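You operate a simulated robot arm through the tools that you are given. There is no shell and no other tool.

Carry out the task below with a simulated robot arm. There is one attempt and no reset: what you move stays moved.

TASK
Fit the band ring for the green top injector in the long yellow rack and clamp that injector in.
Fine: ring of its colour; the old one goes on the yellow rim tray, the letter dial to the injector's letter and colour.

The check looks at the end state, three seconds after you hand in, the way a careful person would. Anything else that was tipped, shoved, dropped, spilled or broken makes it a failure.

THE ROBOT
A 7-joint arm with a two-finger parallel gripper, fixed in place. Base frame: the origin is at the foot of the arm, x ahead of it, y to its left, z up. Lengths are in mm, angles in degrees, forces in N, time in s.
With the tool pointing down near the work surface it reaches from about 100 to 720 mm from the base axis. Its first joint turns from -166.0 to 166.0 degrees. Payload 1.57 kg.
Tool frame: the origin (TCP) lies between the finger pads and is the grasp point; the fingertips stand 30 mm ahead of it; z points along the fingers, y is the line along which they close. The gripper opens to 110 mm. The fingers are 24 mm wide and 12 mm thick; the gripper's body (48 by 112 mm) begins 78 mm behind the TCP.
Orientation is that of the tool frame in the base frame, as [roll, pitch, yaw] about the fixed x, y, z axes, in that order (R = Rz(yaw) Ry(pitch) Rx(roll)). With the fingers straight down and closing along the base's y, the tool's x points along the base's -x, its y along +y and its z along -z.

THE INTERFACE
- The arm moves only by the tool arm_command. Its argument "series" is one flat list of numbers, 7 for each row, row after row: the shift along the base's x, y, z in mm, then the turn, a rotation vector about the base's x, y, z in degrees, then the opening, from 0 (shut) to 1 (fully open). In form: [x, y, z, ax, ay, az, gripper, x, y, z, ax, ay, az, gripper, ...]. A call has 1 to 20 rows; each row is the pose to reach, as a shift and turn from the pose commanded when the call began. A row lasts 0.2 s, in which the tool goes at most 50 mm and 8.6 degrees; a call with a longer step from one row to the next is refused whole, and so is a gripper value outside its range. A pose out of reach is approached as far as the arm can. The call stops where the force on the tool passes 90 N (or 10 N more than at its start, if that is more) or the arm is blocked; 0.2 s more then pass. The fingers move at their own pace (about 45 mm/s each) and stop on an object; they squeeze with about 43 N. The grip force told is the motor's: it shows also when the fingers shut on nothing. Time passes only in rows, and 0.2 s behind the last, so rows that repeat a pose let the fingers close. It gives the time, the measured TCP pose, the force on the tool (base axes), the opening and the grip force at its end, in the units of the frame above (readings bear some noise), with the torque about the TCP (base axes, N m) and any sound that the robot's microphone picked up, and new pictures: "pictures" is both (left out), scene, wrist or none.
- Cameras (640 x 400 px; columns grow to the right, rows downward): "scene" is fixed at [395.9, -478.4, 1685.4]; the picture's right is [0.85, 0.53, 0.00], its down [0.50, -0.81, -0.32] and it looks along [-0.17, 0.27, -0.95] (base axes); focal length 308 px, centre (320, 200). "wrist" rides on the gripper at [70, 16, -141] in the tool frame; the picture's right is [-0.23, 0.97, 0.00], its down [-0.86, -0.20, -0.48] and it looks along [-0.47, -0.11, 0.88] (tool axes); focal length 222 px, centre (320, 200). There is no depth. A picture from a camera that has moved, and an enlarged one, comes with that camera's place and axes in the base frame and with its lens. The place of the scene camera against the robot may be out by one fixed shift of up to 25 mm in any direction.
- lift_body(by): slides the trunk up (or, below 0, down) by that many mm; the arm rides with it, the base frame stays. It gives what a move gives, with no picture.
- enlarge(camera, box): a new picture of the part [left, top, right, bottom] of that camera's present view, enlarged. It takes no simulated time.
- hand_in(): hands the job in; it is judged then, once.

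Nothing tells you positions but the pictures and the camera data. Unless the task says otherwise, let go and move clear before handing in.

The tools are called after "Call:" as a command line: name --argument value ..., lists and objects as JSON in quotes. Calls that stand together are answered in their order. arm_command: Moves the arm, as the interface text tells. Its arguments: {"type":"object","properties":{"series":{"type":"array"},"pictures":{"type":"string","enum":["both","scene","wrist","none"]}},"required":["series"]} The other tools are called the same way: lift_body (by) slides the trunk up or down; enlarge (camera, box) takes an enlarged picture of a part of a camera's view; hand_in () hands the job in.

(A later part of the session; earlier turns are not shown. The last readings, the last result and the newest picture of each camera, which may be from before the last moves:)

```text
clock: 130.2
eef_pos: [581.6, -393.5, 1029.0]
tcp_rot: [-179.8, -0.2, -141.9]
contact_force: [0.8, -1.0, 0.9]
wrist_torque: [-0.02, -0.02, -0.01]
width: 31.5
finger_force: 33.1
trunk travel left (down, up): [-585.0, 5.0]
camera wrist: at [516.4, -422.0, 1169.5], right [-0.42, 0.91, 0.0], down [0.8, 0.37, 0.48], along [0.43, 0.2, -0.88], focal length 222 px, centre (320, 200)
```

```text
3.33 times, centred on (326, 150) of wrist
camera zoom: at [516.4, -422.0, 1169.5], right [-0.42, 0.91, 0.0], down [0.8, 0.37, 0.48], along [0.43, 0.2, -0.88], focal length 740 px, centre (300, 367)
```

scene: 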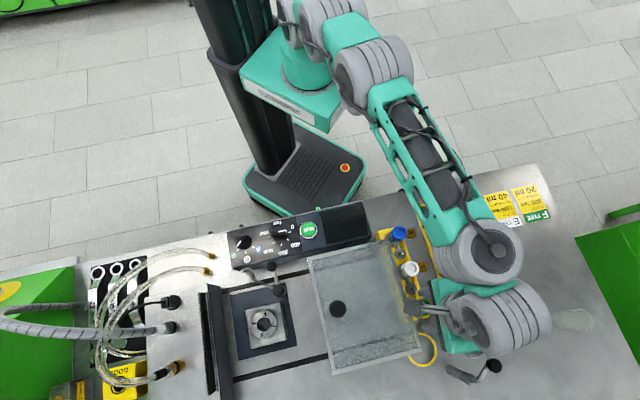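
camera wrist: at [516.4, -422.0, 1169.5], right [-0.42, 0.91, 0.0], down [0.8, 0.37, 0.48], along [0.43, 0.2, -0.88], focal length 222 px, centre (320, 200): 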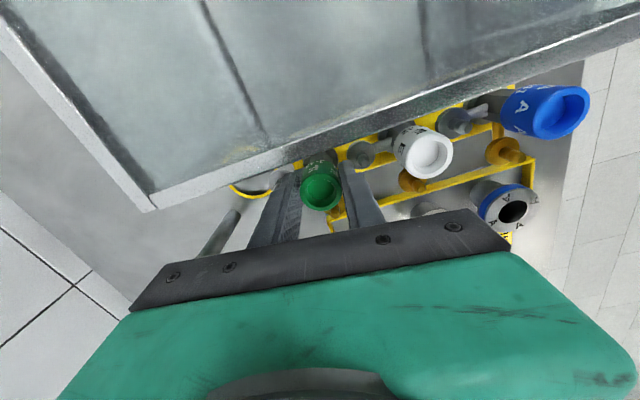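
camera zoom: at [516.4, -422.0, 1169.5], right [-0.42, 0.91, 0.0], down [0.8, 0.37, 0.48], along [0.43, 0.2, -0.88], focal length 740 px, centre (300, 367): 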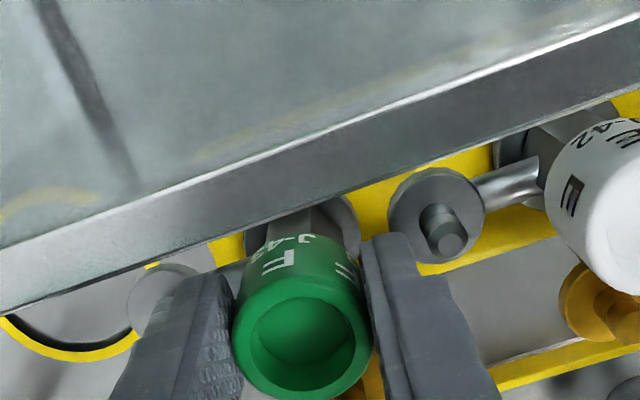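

Cap gripped (31.5 mm). Lifting straight up.

Call:
arm_command --series '[0, 0, 4, 0, 0, 0, 0.15, 0, 0, 10, 0, 0, 0, 0.15, 0, 0, 20, 0, 0, 0, 0.15, 0, 0, 32, 0, 0, 0, 0.15, 0, 0, 45, 0, 0, 0, 0.15]'

Call:
enlarge --camera "wrist" --box '[230, 90, 422, 210]'

Call:
enlarge --camera "scene" --box '[370, 260, 498, 340]'

```text
clock: 131.4
eef_pos: [580.4, -392.4, 1073.7]
tcp_rot: [-179.9, -0.2, -142.0]
contact_force: [0.2, -0.3, -3.7]
wrist_torque: [-0.01, 0.01, 0.02]
width: 31.3
finger_force: 40.4
trunk travel left (down, up): [-585.0, 5.0]
camera wrist: at [516.4, -422.0, 1214.2], right [-0.42, 0.91, 0.0], down [0.8, 0.37, 0.48], along [0.43, 0.2, -0.88], focal length 222 px, centre (320, 200)
```

scene: 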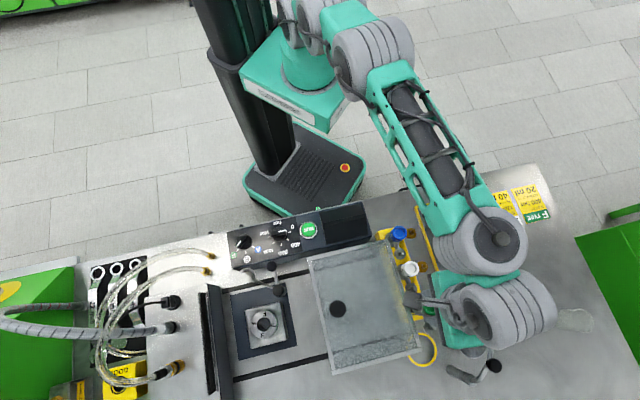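
wrist: 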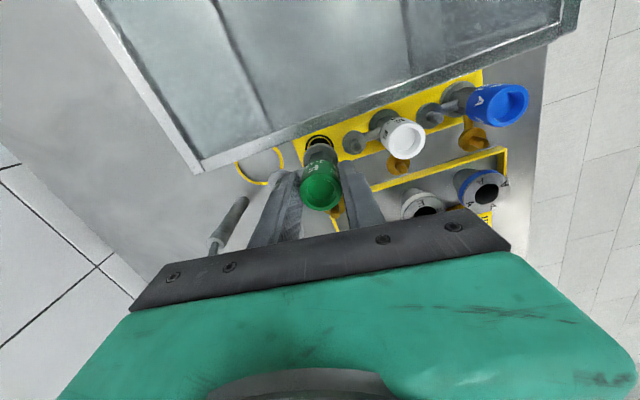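

```text
3.33 times, centred on (326, 150) of wrist
camera zoom: at [516.4, -422.0, 1214.2], right [-0.42, 0.91, 0.0], down [0.8, 0.37, 0.48], along [0.43, 0.2, -0.88], focal length 740 px, centre (300, 367)
```

zoom: 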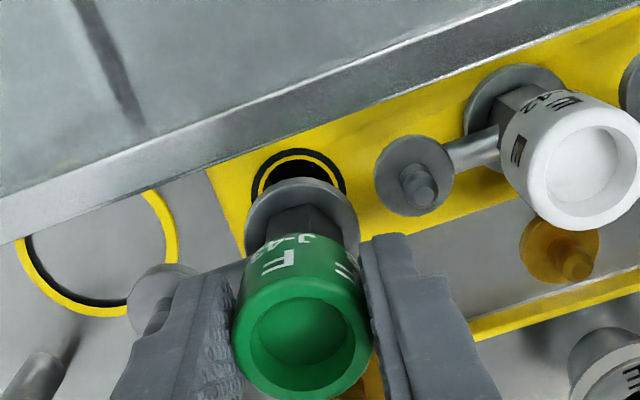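

```text
5.00 times, centred on (434, 300) of scene
camera zoom: at [395.9, -478.4, 1685.4], right [0.85, 0.53, 0.0], down [0.5, -0.81, -0.32], along [-0.17, 0.27, -0.95], focal length 1541 px, centre (-250, -300)
```

zoom: 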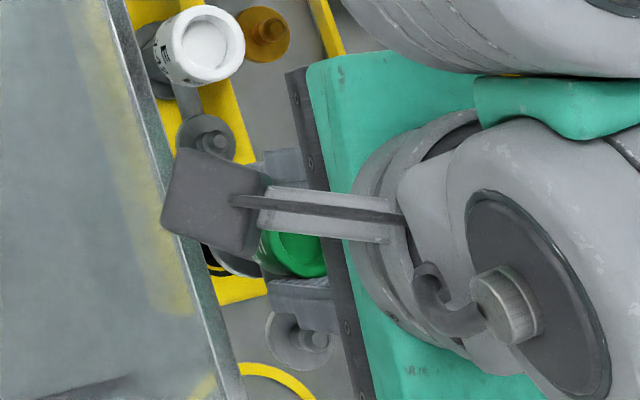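

The injector comes up freely. Lifting further to be sure the nozzle clears.

Call:
arm_command --series '[0, 0, 10, 0, 0, 0, 0.15, 0, 0, 20, 0, 0, 0, 0.15, 0, 0, 28, 0, 0, 0, 0.15, 0, 0, 28, 0, 0, 0, 0.15]' --pictures "wrist"

Call:
enlarge --camera "wrist" --box '[230, 90, 422, 210]'

```text
clock: 132.4
eef_pos: [578.6, -393.3, 1101.9]
tcp_rot: [-179.9, -0.2, -142.0]
contact_force: [-0.2, 0.3, -3.0]
wrist_torque: [0.0, 0.04, 0.02]
width: 31.6
finger_force: 40.5
trunk travel left (down, up): [-585.0, 5.0]
camera wrist: at [515.4, -422.4, 1242.3], right [-0.42, 0.91, 0.0], down [0.8, 0.37, 0.48], along [0.43, 0.2, -0.88], focal length 222 px, centre (320, 200)
```

wrist: 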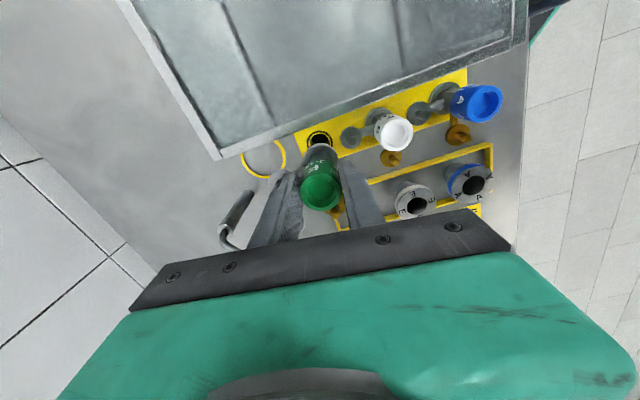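

```text
3.33 times, centred on (326, 150) of wrist
camera zoom: at [515.4, -422.4, 1242.3], right [-0.42, 0.91, 0.0], down [0.8, 0.37, 0.48], along [0.43, 0.2, -0.88], focal length 740 px, centre (300, 367)
```

zoom: 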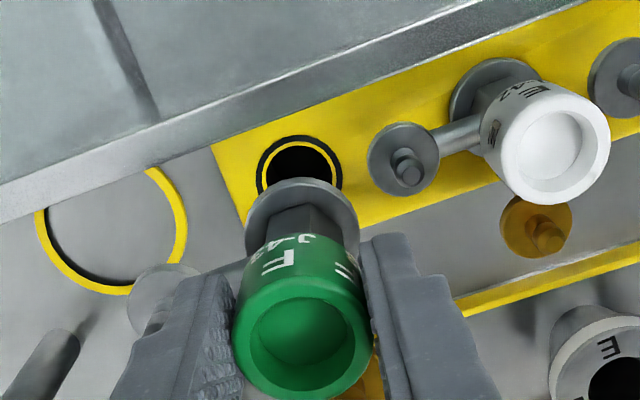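

The injector is 73 mm up and clear. I'll carry it between rack and tray, then around the robot side, high (z≈1165), with a slight yaw so its ports stay away from the cover – in stages.

Call:
arm_command --series '[5.4, 23.3, 8, 0, 0, 0, 0.15, 9.4, 51.3, 18, 0, 0, 0, 0.15, -3.6, 81.3, 33, 0, 0, -4, 0.15, -26.6, 108.3, 48, 0, 0, -8, 0.15, -53.6, 133.3, 60, 0, 0, -12, 0.15, -83.6, 153.3, 63, 0, 0, -16, 0.15, -116.6, 158.3, 63, 0, 0, -20, 0.15, -148.6, 150.3, 63, 0, 0, -20, 0.15]'

```text
clock: 134.2
eef_pos: [431.1, -241.8, 1164.7]
tcp_rot: [-179.8, -0.2, -162.0]
contact_force: [-0.2, 0.3, -2.3]
wrist_torque: [0.02, 0.01, -0.01]
width: 31.3
finger_force: 40.4
trunk travel left (down, up): [-585.0, 5.0]
camera wrist: at [360.2, -245.9, 1306.0], right [-0.08, 1.0, 0.0], down [0.88, 0.08, 0.48], along [0.47, 0.04, -0.88], focal length 222 px, centre (320, 200)
```

scene: 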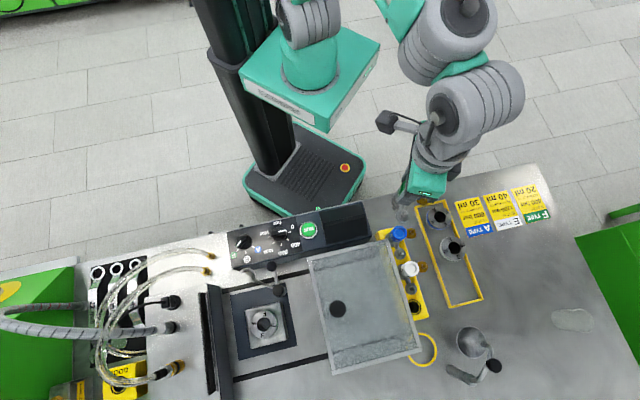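
wrist: 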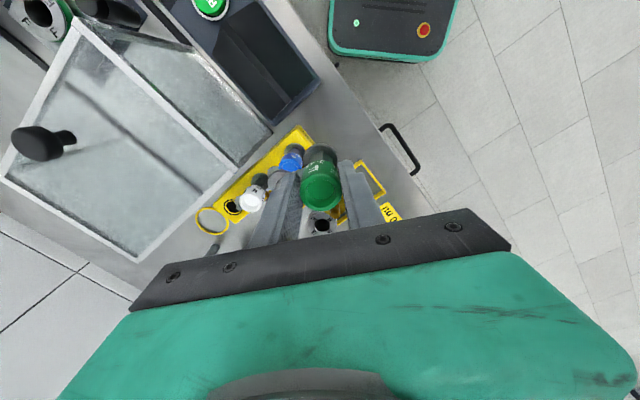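

Call:
arm_command --series '[-29, -20, 0, 0, 0, 0, 0.15, -55, -46, 0, 0, 0, 0, 0.15, -81, -73, 0, 0, 0, 0, 0.15, -109, -100, 0, 0, 0, 0, 0.15, -135, -130, 0, 0, 0, 0, 0.15, -157, -163, 0, 0, 0, 0, 0.15, -173, -198, 0, 0, 0, 0, 0.15]'

```text
clock: 135.8
eef_pos: [257.5, -440.9, 1163.4]
tcp_rot: [-179.9, -0.2, -162.0]
contact_force: [0.2, -1.0, -2.7]
wrist_torque: [0.0, -0.01, 0.02]
width: 31.2
finger_force: 40.2
trunk travel left (down, up): [-585.0, 5.0]
camera wrist: at [186.7, -445.9, 1303.8], right [-0.09, 1.0, 0.0], down [0.88, 0.08, 0.48], along [0.47, 0.04, -0.88], focal length 222 px, centre (320, 200)
```

scene: 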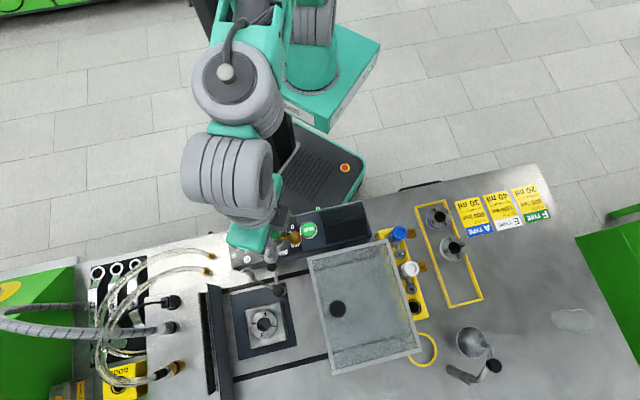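
wrist: 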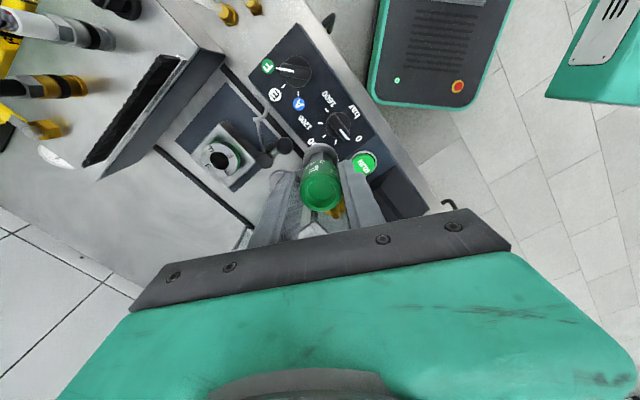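

Call:
arm_command --series '[-5.5, -37, 0, 0, 0, 4, 0.15, 4.5, -74, -3, 0, 0, 8, 0.15, 24.5, -107, -10, 0, 0, 12, 0.15, 42.5, -134, -20, 0, 0, 16, 0.15, 55, -148, -30, 0, 0, 20, 0.15, 58.5, -156, -40, 0, 0, 20, 0.15, 58.5, -156, -40, 0, 0, 20, 0.15]'

Call:
enlarge --camera "wrist" --box '[210, 60, 402, 180]'

Call:
enlarge --camera "scene" --box '[200, 270, 328, 350]'

```text
clock: 137.4
eef_pos: [316.8, -597.4, 1124.0]
tcp_rot: [-179.9, -0.1, -141.9]
contact_force: [0.4, -0.4, -3.1]
wrist_torque: [0.03, 0.02, 0.0]
width: 31.4
finger_force: 39.8
trunk travel left (down, up): [-585.0, 5.0]
camera wrist: at [252.6, -626.5, 1265.0], right [-0.42, 0.91, 0.0], down [0.8, 0.37, 0.48], along [0.44, 0.2, -0.88], focal length 222 px, centre (320, 200)
```

scene: 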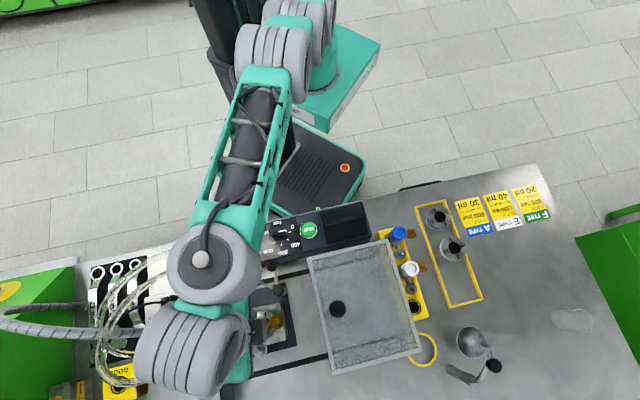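
wrist: 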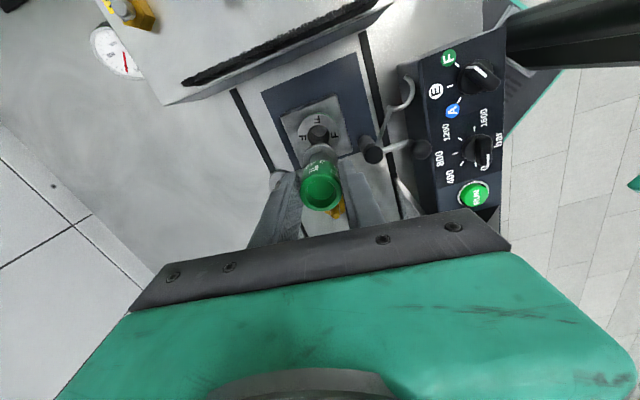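

```text
3.33 times, centred on (306, 120) of wrist
camera zoom: at [252.6, -626.5, 1265.0], right [-0.42, 0.91, 0.0], down [0.8, 0.37, 0.48], along [0.44, 0.2, -0.88], focal length 740 px, centre (367, 467)
```

zoom: 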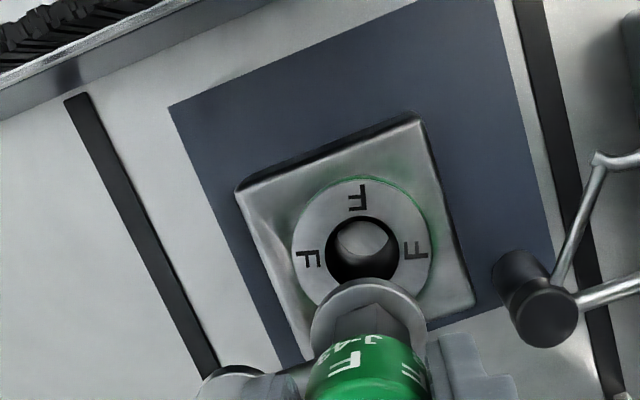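

```text
5.00 times, centred on (264, 310) of scene
camera zoom: at [395.9, -478.4, 1685.4], right [0.85, 0.53, 0.0], down [0.5, -0.81, -0.32], along [-0.17, 0.27, -0.95], focal length 1541 px, centre (600, -350)
```

zoom: 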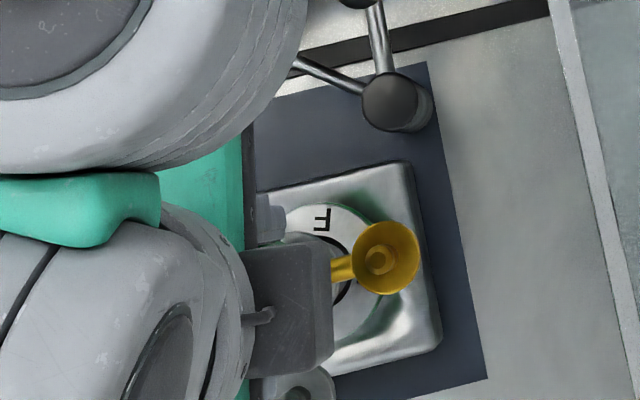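

The F ring bore is in view below the injector; ring centre estimates ≈(315.3,-600.7). I'll shift slightly and lower for a closer relative check.

Call:
arm_command --series '[-0.8, -1.5, -10, 0, 0, 0, 0.15, -1.5, -3.1, -22, 0, 0, 0, 0.15, -1.5, -3.1, -32, 0, 0, 0, 0.15, -1.5, -3.1, -32, 0, 0, 0, 0.15]'

Call:
enlarge --camera "wrist" --box '[250, 90, 410, 190]'

Call:
enlarge --camera "scene" --box '[230, 290, 310, 340]'

```text
clock: 138.4
eef_pos: [315.9, -599.3, 1091.0]
tcp_rot: [-179.7, -0.1, -142.0]
contact_force: [0.4, -0.3, -3.4]
wrist_torque: [0.01, 0.0, -0.03]
width: 31.6
finger_force: 39.9
trunk travel left (down, up): [-585.0, 5.0]
camera wrist: at [252.0, -628.5, 1232.2], right [-0.42, 0.91, 0.0], down [0.8, 0.37, 0.48], along [0.43, 0.2, -0.88], focal length 222 px, centre (320, 200)
```

scene: 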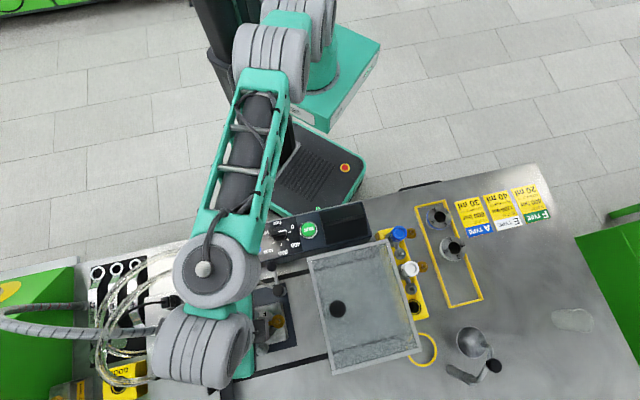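
wrist: 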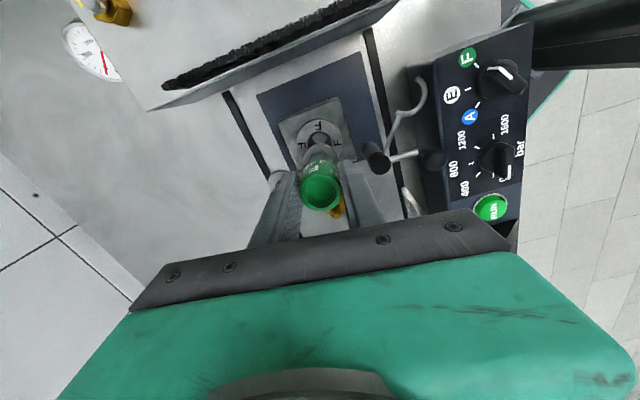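

```text
4.00 times, centred on (330, 140) of wrist
camera zoom: at [252.0, -628.5, 1232.2], right [-0.42, 0.91, 0.0], down [0.8, 0.37, 0.48], along [0.43, 0.2, -0.88], focal length 888 px, centre (280, 440)
```

zoom: 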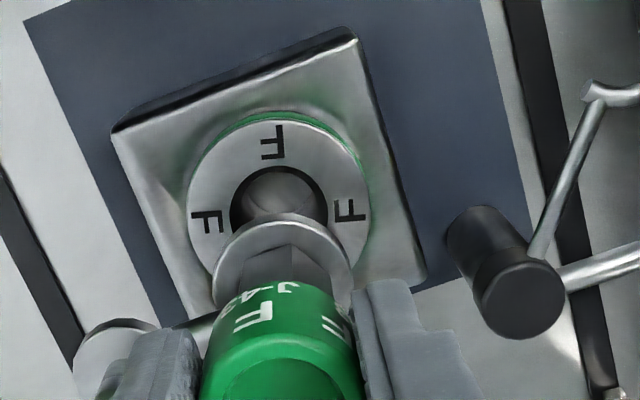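

```text
8.00 times, centred on (270, 315) of scene
camera zoom: at [395.9, -478.4, 1685.4], right [0.85, 0.53, 0.0], down [0.5, -0.81, -0.32], along [-0.17, 0.27, -0.95], focal length 2465 px, centre (720, -720)
```

zoom: 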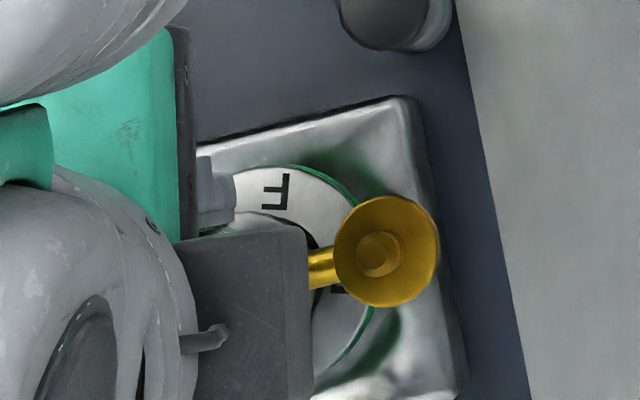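

Aligned within about 1 mm. Lowering gradually while watching forces.

Call:
arm_command --series '[0.2, -0.5, -5, 0, 0, 0, 0.15, 0.2, -0.5, -10, 0, 0, 0, 0.15, 0.2, -0.5, -15, 0, 0, 0, 0.15, 0.2, -0.5, -20, 0, 0, 0, 0.15, 0.2, -0.5, -25, 0, 0, 0, 0.15]' --pictures "wrist"

Call:
enlarge --camera "wrist" --box '[250, 90, 410, 190]'

```text
clock: 139.6
eef_pos: [316.2, -598.7, 1066.2]
tcp_rot: [-180.0, -0.3, -142.0]
contact_force: [0.2, -0.2, -2.6]
wrist_torque: [-0.03, 0.0, 0.04]
width: 31.4
finger_force: 39.7
trunk travel left (down, up): [-585.0, 5.0]
camera wrist: at [251.8, -629.0, 1207.5], right [-0.42, 0.91, 0.0], down [0.8, 0.37, 0.48], along [0.43, 0.2, -0.88], focal length 222 px, centre (320, 200)
```

wrist: 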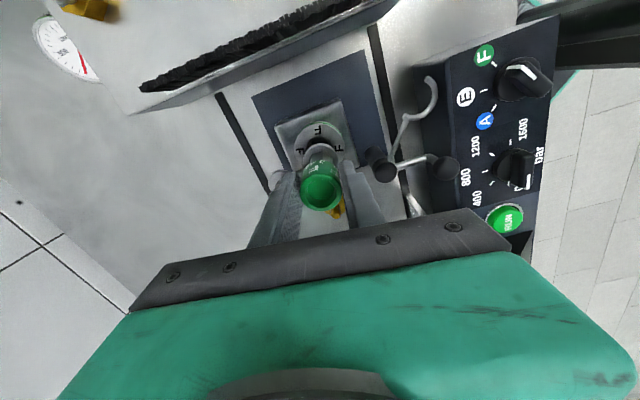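

```text
4.00 times, centred on (330, 140) of wrist
camera zoom: at [251.8, -629.0, 1207.5], right [-0.42, 0.91, 0.0], down [0.8, 0.37, 0.48], along [0.43, 0.2, -0.88], focal length 888 px, centre (280, 440)
```

zoom: 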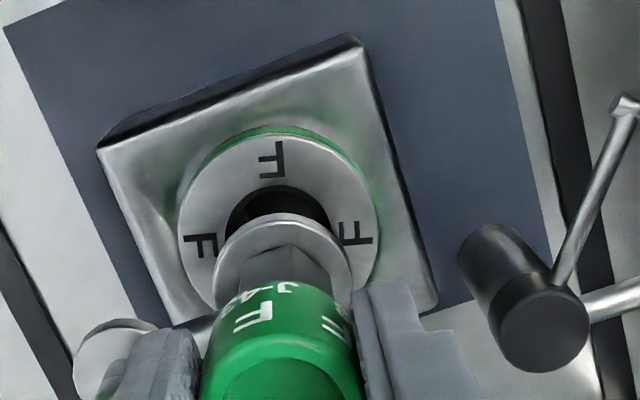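

Call:
arm_command --series '[0, 0, -4, 0, 0, 0, 0.15, 0, 0, -8, 0, 0, 0, 0.15, 0, 0, -12, 0, 0, 0, 0.15, 0, 0, -16, 0, 0, 0, 0.15]' --pictures "wrist"

Call:
enlarge --camera "wrist" --box '[250, 90, 410, 190]'

```text
clock: 140.6
eef_pos: [315.5, -599.8, 1050.1]
tcp_rot: [-179.7, -0.2, -142.0]
contact_force: [0.1, -0.3, -3.2]
wrist_torque: [0.02, 0.0, 0.0]
width: 31.5
finger_force: 40.1
trunk travel left (down, up): [-585.0, 5.0]
camera wrist: at [252.1, -629.6, 1190.9], right [-0.42, 0.91, 0.0], down [0.8, 0.37, 0.48], along [0.43, 0.2, -0.88], focal length 222 px, centre (320, 200)
```

wrist: 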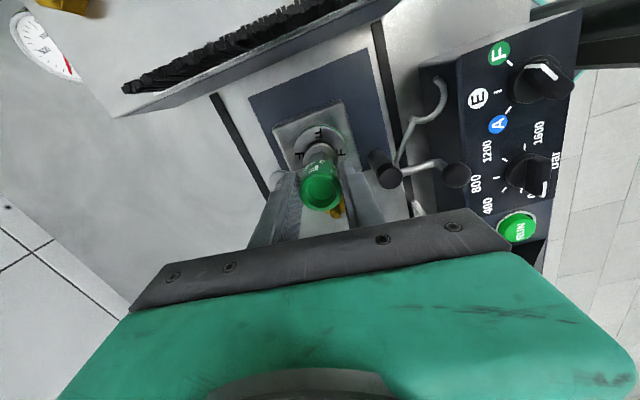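

```text
4.00 times, centred on (330, 140) of wrist
camera zoom: at [252.1, -629.6, 1190.9], right [-0.42, 0.91, 0.0], down [0.8, 0.37, 0.48], along [0.43, 0.2, -0.88], focal length 888 px, centre (280, 440)
```

zoom: 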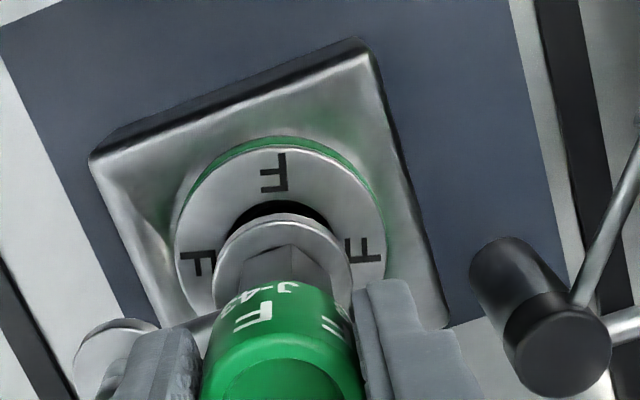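

Call:
arm_command --series '[0.3, 0, -4, 0, 0, 0, 0.15, 0.3, 0, -8, 0, 0, 0, 0.15, 0.3, 0, -12, 0, 0, 0, 0.15, 0.3, 0, -15, 0, 0, 0, 0.15]' --pictures "wrist"

Call:
enlarge --camera "wrist" --box '[250, 90, 410, 190]'

```text
clock: 141.6
eef_pos: [316.9, -599.5, 1036.5]
tcp_rot: [-179.7, -0.2, -141.9]
contact_force: [2.0, 0.9, 2.7]
wrist_torque: [0.12, 0.0, -0.05]
width: 31.4
finger_force: 40.4
trunk travel left (down, up): [-585.0, 5.0]
camera wrist: at [252.1, -629.2, 1178.1], right [-0.42, 0.91, -0.01], down [0.8, 0.37, 0.48], along [0.43, 0.2, -0.88], focal length 222 px, centre (320, 200)
```

wrist: 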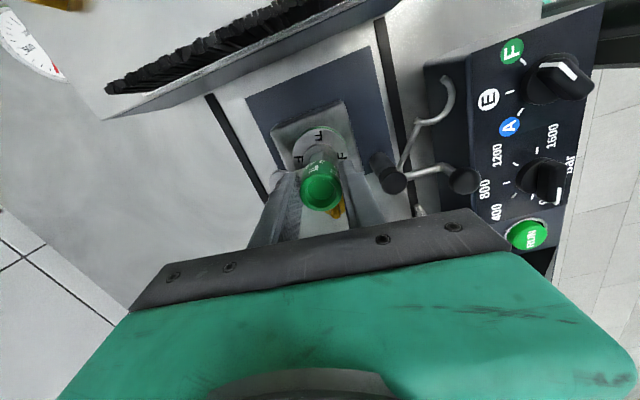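

```text
4.00 times, centred on (330, 140) of wrist
camera zoom: at [252.1, -629.2, 1178.1], right [-0.42, 0.91, -0.01], down [0.8, 0.37, 0.48], along [0.43, 0.2, -0.88], focal length 888 px, centre (280, 440)
```

zoom: 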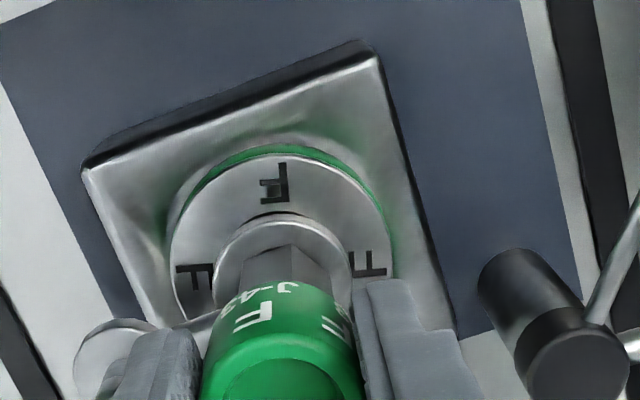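

Call:
arm_command --series '[0, 0, -1.5, 0, 0, 0, 0.15, 0, 0, -3, 0, 0, 0, 0.15]' --pictures "scene"

Call:
enlarge --camera "scene" --box '[230, 270, 310, 320]'

```text
clock: 142.2
eef_pos: [316.4, -601.4, 1037.3]
tcp_rot: [-179.4, -0.3, -141.9]
contact_force: [0.5, 1.8, 22.6]
wrist_torque: [0.62, 0.01, 0.0]
width: 31.4
finger_force: 40.1
trunk travel left (down, up): [-585.0, 5.0]
```

scene: 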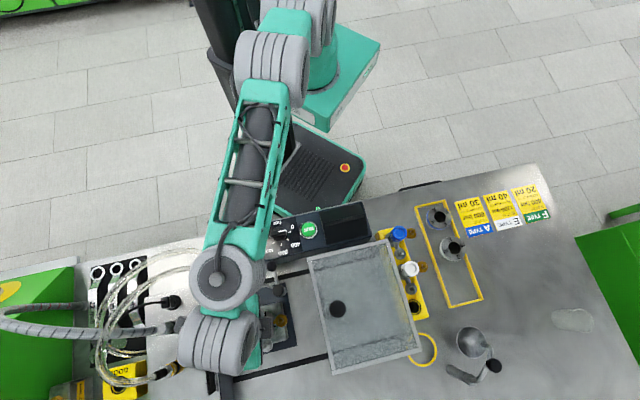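

```text
8.00 times, centred on (270, 295) of scene
camera zoom: at [395.9, -478.4, 1685.4], right [0.85, 0.53, 0.0], down [0.5, -0.81, -0.32], along [-0.17, 0.27, -0.95], focal length 2465 px, centre (720, -560)
```

zoom: 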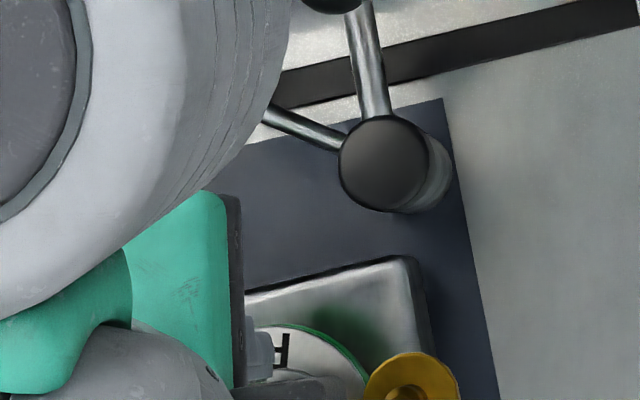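

Flange is bearing firmly on the ring. I'll ease the pressure, open the fingers a little and look.

Call:
arm_command --series '[0, 0.5, 2.5, 0, 0, 0, 0.15, 0, 0.5, 2.5, 0, 0, 0, 0.35, 0, 0.5, 2.5, 0, 0, 0, 0.45, 0, 0.5, 2.5, 0, 0, 0, 0.5]' --pictures "wrist"

Call:
enlarge --camera "wrist" --box '[250, 90, 410, 190]'

```text
clock: 143.2
eef_pos: [316.5, -600.0, 1033.7]
tcp_rot: [-179.9, -0.1, -142.0]
contact_force: [-1.2, 1.3, -0.6]
wrist_torque: [0.06, 0.02, 0.02]
width: 54.3
finger_force: 0.0
trunk travel left (down, up): [-585.0, 5.0]
camera wrist: at [252.0, -629.1, 1175.3], right [-0.42, 0.91, 0.0], down [0.8, 0.37, 0.48], along [0.43, 0.2, -0.88], focal length 222 px, centre (320, 200)
```

wrist: 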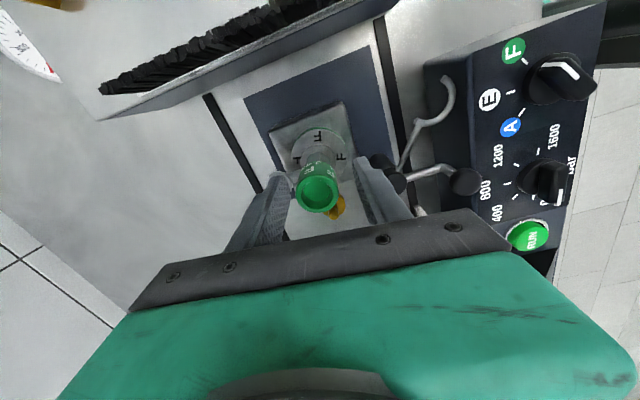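

```text
4.00 times, centred on (330, 140) of wrist
camera zoom: at [252.0, -629.1, 1175.3], right [-0.42, 0.91, 0.0], down [0.8, 0.37, 0.48], along [0.43, 0.2, -0.88], focal length 888 px, centre (280, 440)
```

zoom: 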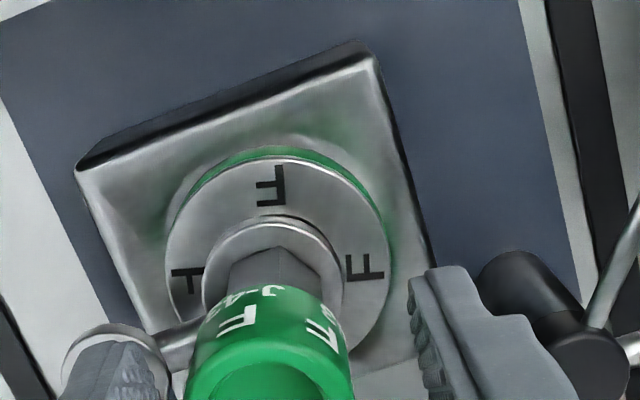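

The injector stands on the F ring with its flange concentric. Rising straight up and checking from the scene camera.

Call:
arm_command --series '[0, 0, 8, 0, 0, 0, 0.55, 0, 0, 20, 0, 0, 0, 0.55, 0, 0, 45, 0, 0, 0, 0.55, 0, 0, 80, 0, 0, 0, 0.55, -10, 25, 90, 0, 0, 0, 0.4, -20, 60, 90, 0, 0, 0, 0.2, -25, 100, 90, 0, 0, 0, 0]'

Call:
enlarge --camera "scene" --box '[210, 260, 338, 340]'

Call:
enlarge --camera "wrist" --box '[170, 60, 410, 210]'

```text
clock: 144.8
eef_pos: [293.3, -497.1, 1125.9]
tcp_rot: [-179.8, -0.3, -142.0]
contact_force: [0.1, -0.5, 0.3]
wrist_torque: [-0.03, 0.0, -0.02]
width: 0.1
finger_force: 2.9
trunk travel left (down, up): [-585.0, 5.0]
camera wrist: at [228.8, -526.6, 1266.9], right [-0.42, 0.91, 0.0], down [0.8, 0.37, 0.48], along [0.43, 0.2, -0.88], focal length 222 px, centre (320, 200)
```

scene: 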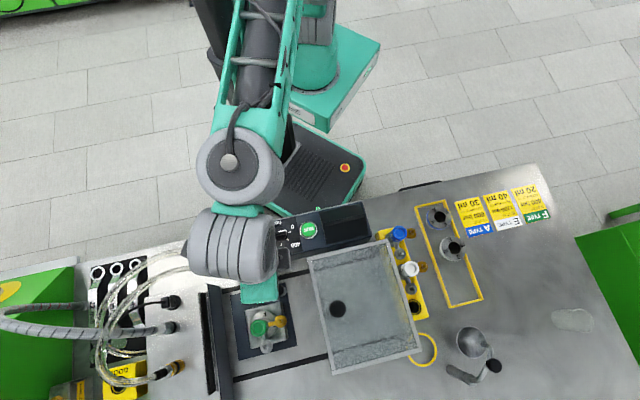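
wrist: 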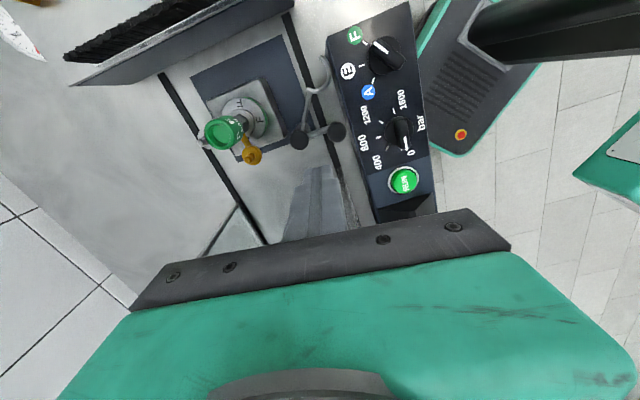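

```text
5.00 times, centred on (274, 300) of scene
camera zoom: at [395.9, -478.4, 1685.4], right [0.85, 0.53, 0.0], down [0.5, -0.81, -0.32], along [-0.17, 0.27, -0.95], focal length 1541 px, centre (550, -300)
```

zoom: 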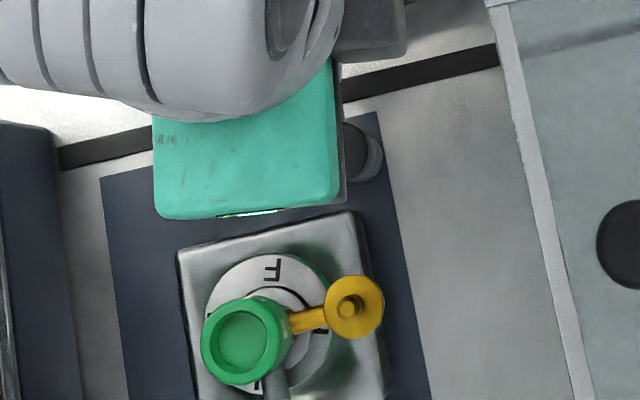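

```text
2.67 times, centred on (290, 135) of wrist
camera zoom: at [228.8, -526.6, 1266.9], right [-0.42, 0.91, 0.0], down [0.8, 0.37, 0.48], along [0.43, 0.2, -0.88], focal length 592 px, centre (400, 373)
```

zoom: 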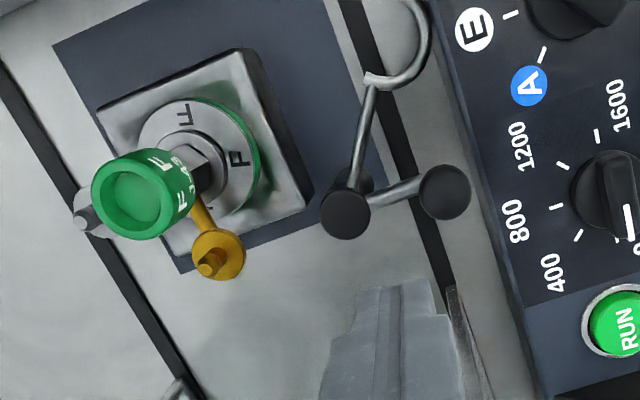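

The injector stands well on its ring with ports away from the hook. Now the clamp: knob at ≈(269,-487,1004), post at (303.5,-522); the hook needs ≈+88° about the post. I'll straddle the knob with fingers along the tangent (yaw 135 → 223). First turn and look.

Call:
arm_command --series '[-3, 1, 0, 0, 0, -8.3, 0.2, -6, 2, 0, 0, 0, -16.6, 0.4, -9, 3, 0, 0, 0, -24.9, 0.4, -12, 4, 0, 0, 0, -33.2, 0.4, -15, 5, 0, 0, 0, -41.5, 0.4, -18, 6, 0, 0, 0, -49.8, 0.4, -20, 7, 0, 0, 0, -58.1, 0.4, -22, 8, 0, 0, 0, -66.4, 0.4, -24, 9, 0, 0, 0, -74.7, 0.4, -24.4, 9.8, -10, 0, 0, -83, 0.4, -24.4, 9.8, -25, 0, 0, -83, 0.4]'

Call:
enlarge --camera "wrist" --box '[210, 60, 450, 210]'

```text
clock: 147.2
eef_pos: [266.0, -489.6, 1101.2]
tcp_rot: [-179.8, -0.2, 134.9]
contact_force: [0.4, -0.7, 0.1]
wrist_torque: [0.02, -0.02, -0.03]
width: 44.0
finger_force: 0.1
trunk travel left (down, up): [-585.0, 5.0]
camera wrist: at [230.2, -428.6, 1241.4], right [0.85, 0.53, 0.0], down [0.47, -0.75, 0.48], along [0.25, -0.41, -0.88], focal length 222 px, centre (320, 200)
```

scene: 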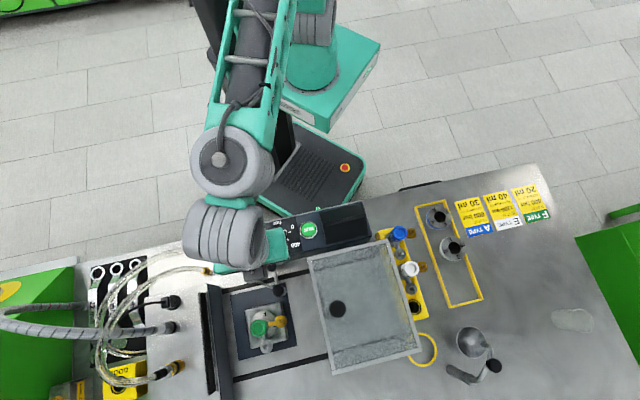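
wrist: 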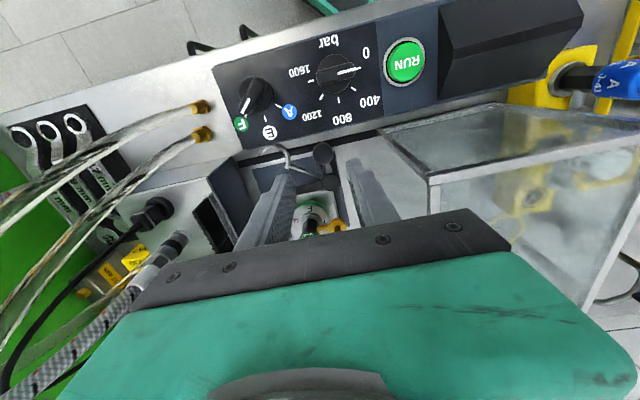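

```text
2.67 times, centred on (330, 135) of wrist
camera zoom: at [230.2, -428.6, 1241.4], right [0.85, 0.53, 0.0], down [0.47, -0.75, 0.48], along [0.25, -0.41, -0.88], focal length 592 px, centre (293, 373)
```

zoom: 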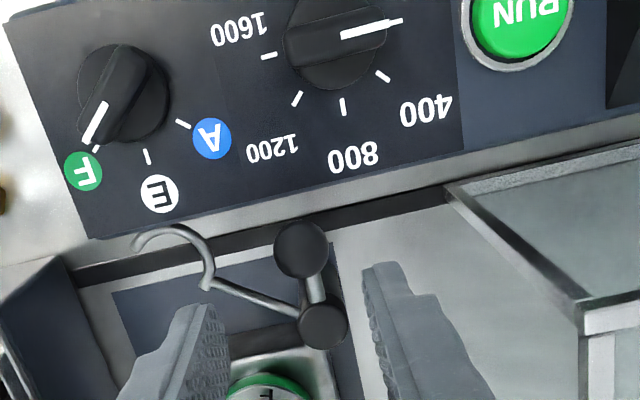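

Dial confirmed at F. Knob at (268.9,-487.7). Descending with the fingers straddling it along the tangent.

Call:
arm_command --series '[2.9, 1.9, -20, 0, 0, 0, 0.42, 2.9, 1.9, -45, 0, 0, 0, 0.42, 2.9, 1.9, -62, 0, 0, 0, 0.42, 2.9, 1.9, -75, 0, 0, 0, 0.42, 2.9, 1.9, -75, 0, 0, 0, 0.42]'

Call:
enlarge --camera "wrist" --box '[230, 80, 422, 200]'

Call:
enlarge --camera "scene" --box '[200, 250, 328, 330]'

```text
clock: 148.4
eef_pos: [268.6, -487.8, 1025.9]
tcp_rot: [-179.8, -0.2, 135.0]
contact_force: [-0.1, -0.3, -0.3]
wrist_torque: [-0.01, 0.01, -0.01]
width: 46.1
finger_force: 0.1
trunk travel left (down, up): [-585.0, 5.0]
camera wrist: at [232.9, -426.4, 1167.4], right [0.85, 0.53, 0.0], down [0.47, -0.75, 0.48], along [0.25, -0.41, -0.88], focal length 222 px, centre (320, 200)
```

scene: 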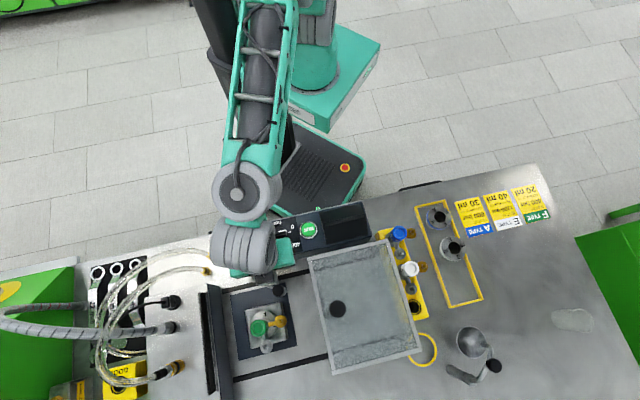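
wrist: 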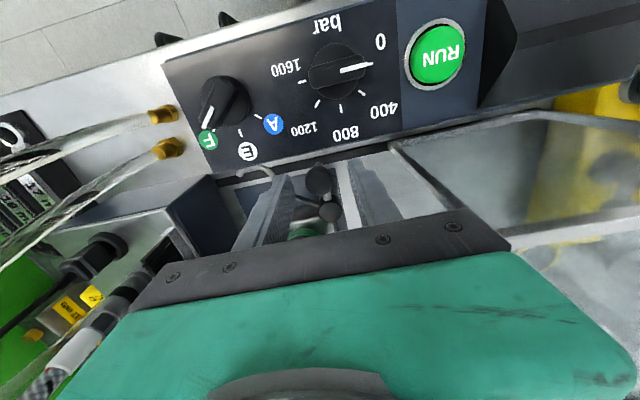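

```text
3.33 times, centred on (326, 140) of wrist
camera zoom: at [232.9, -426.4, 1167.4], right [0.85, 0.53, 0.0], down [0.47, -0.75, 0.48], along [0.25, -0.41, -0.88], focal length 740 px, centre (300, 400)
```

zoom: 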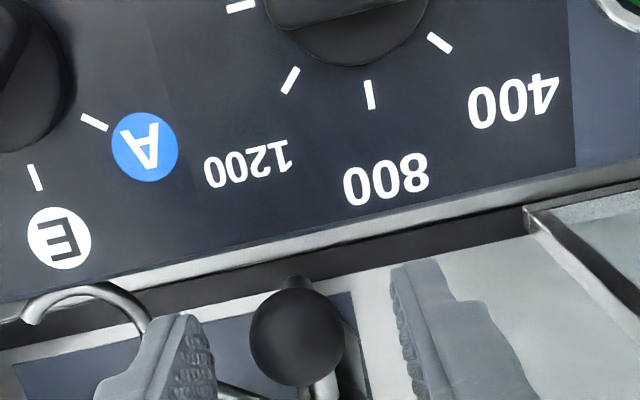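

```text
5.00 times, centred on (264, 290) of scene
camera zoom: at [395.9, -478.4, 1685.4], right [0.85, 0.53, 0.0], down [0.5, -0.81, -0.32], along [-0.17, 0.27, -0.95], focal length 1541 px, centre (600, -250)
```

zoom: 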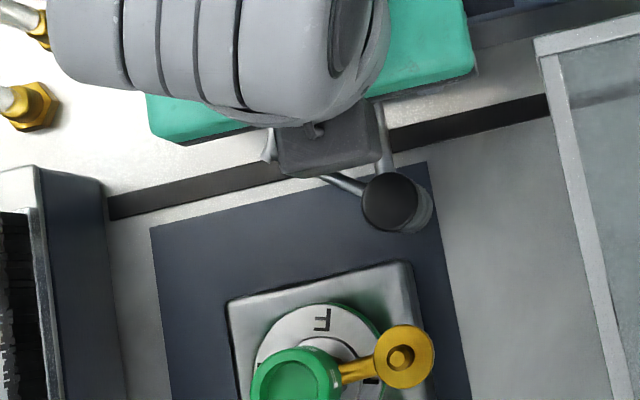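

The ball knob is centred between the fingers. Narrowing the opening and starting the swing along the arc, first 24°.

Call:
arm_command --series '[0, 0, 0, 0, 0, 0, 0.28, 0, 0, 0, 0, 0, 0, 0.28, -2.3, -2.6, 0, 0, 0, 4, 0.28, -4.5, -5.1, 0, 0, 0, 8, 0.28, -6.4, -8, 0, 0, 0, 12, 0.28, -8.2, -10.9, 0, 0, 0, 16, 0.28, -9.7, -14, 0, 0, 0, 20, 0.28, -11.2, -17, 0, 0, 0, 24, 0.28]'

Call:
enlarge --camera "wrist" --box '[230, 80, 422, 200]'

Call:
enlarge --camera "scene" --box '[200, 250, 328, 330]'

```text
clock: 150.2
eef_pos: [257.1, -504.7, 1025.2]
tcp_rot: [-179.8, -0.2, 159.1]
contact_force: [0.1, -0.4, -0.3]
wrist_torque: [0.0, 0.0, 0.02]
width: 30.8
finger_force: 0.2
trunk travel left (down, up): [-585.0, 5.0]
camera wrist: at [200.1, -464.5, 1166.2], right [0.56, 0.83, 0.0], down [0.73, -0.49, 0.48], along [0.39, -0.27, -0.88], focal length 222 px, centre (320, 200)
```

scene: 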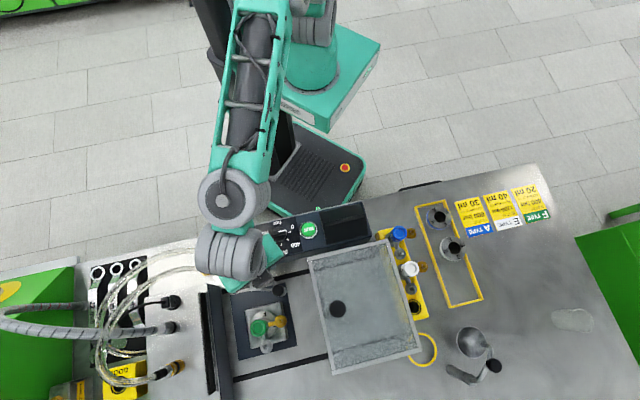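
wrist: 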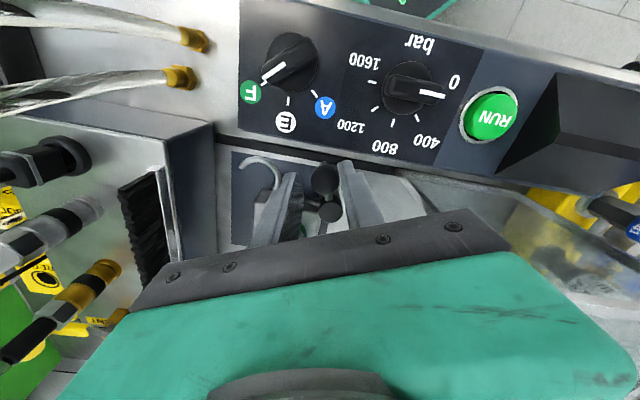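

```text
3.33 times, centred on (326, 140) of wrist
camera zoom: at [200.1, -464.5, 1166.2], right [0.56, 0.83, 0.0], down [0.73, -0.49, 0.48], along [0.39, -0.27, -0.88], focal length 740 px, centre (300, 400)
```

zoom: 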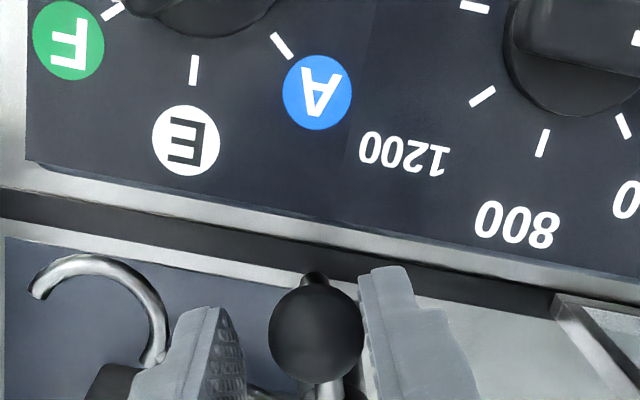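

```text
5.00 times, centred on (264, 290) of scene
camera zoom: at [395.9, -478.4, 1685.4], right [0.85, 0.53, 0.0], down [0.5, -0.81, -0.32], along [-0.17, 0.27, -0.95], focal length 1541 px, centre (600, -250)
```

zoom: 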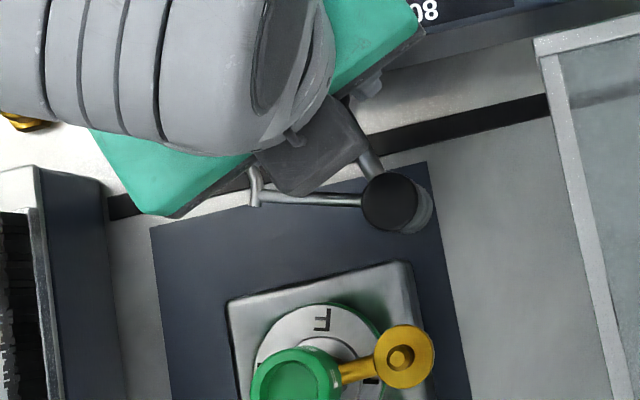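

The hook is turning with the knob smoothly. Continuing another 32°.

Call:
arm_command --series '[-1.1, -3.2, 0, 0, 0, 4, 0.28, -2, -6.5, 0, 0, 0, 8, 0.28, -2.6, -9.9, 0, 0, 0, 12, 0.28, -3.1, -13.3, 0, 0, 0, 16, 0.28, -3.3, -16.7, 0, 0, 0, 20, 0.28, -3.3, -20.1, 0, 0, 0, 24, 0.28, -2.9, -23.5, 0, 0, 0, 28, 0.28, -2.4, -26.9, 0, 0, 0, 32, 0.28]'

Call:
enlarge --camera "wrist" --box '[210, 60, 402, 180]'

Call:
enlarge --camera "scene" --box '[200, 260, 328, 340]'

```text
clock: 152.0
eef_pos: [255.7, -533.1, 1024.5]
tcp_rot: [-179.8, -0.3, -168.8]
contact_force: [-0.4, 0.1, 0.2]
wrist_torque: [0.01, -0.01, 0.01]
width: 30.9
finger_force: 0.1
trunk travel left (down, up): [-585.0, 5.0]
camera wrist: at [185.4, -529.5, 1166.0], right [0.04, 1.0, 0.0], down [0.88, -0.03, 0.48], along [0.48, -0.02, -0.88], focal length 222 px, centre (320, 200)
```

scene: 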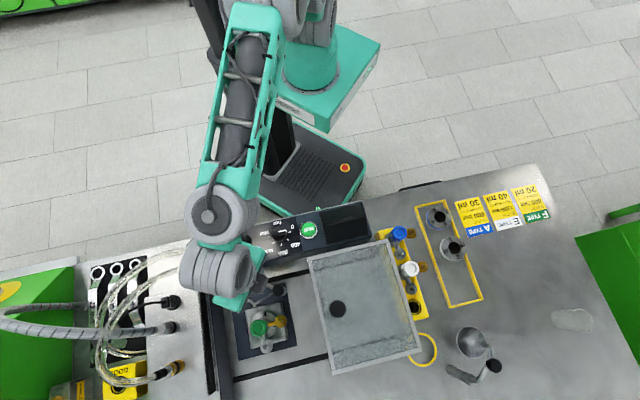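
wrist: 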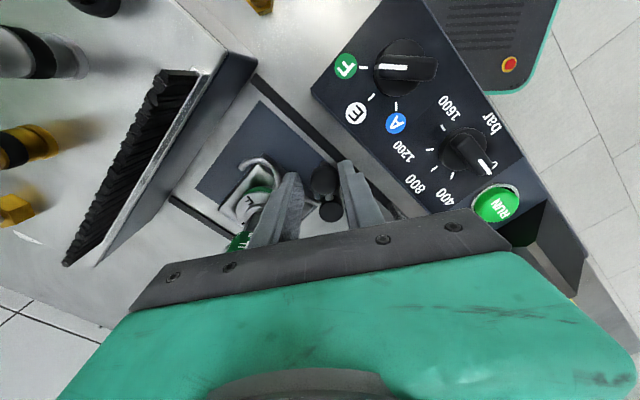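

```text
3.33 times, centred on (306, 120) of wrist
camera zoom: at [185.4, -529.5, 1166.0], right [0.04, 1.0, 0.0], down [0.88, -0.03, 0.48], along [0.48, -0.02, -0.88], focal length 740 px, centre (367, 467)
```

zoom: 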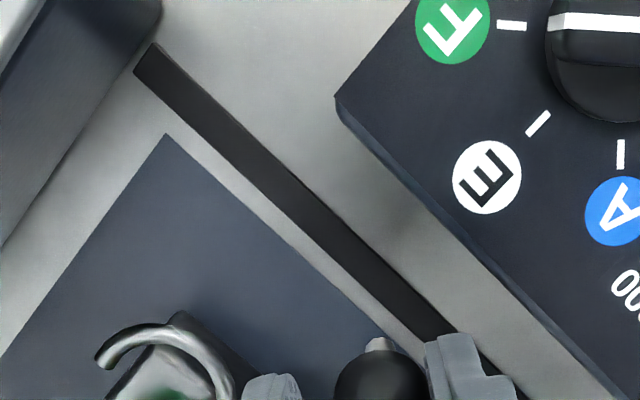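

```text
5.00 times, centred on (264, 300) of scene
camera zoom: at [395.9, -478.4, 1685.4], right [0.85, 0.53, 0.0], down [0.5, -0.81, -0.32], along [-0.17, 0.27, -0.95], focal length 1541 px, centre (600, -300)
```

zoom: 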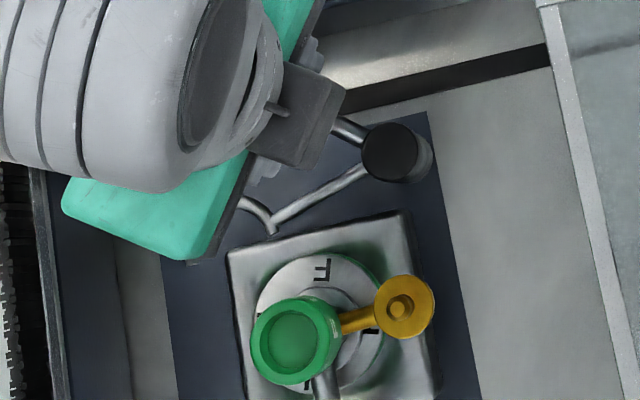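

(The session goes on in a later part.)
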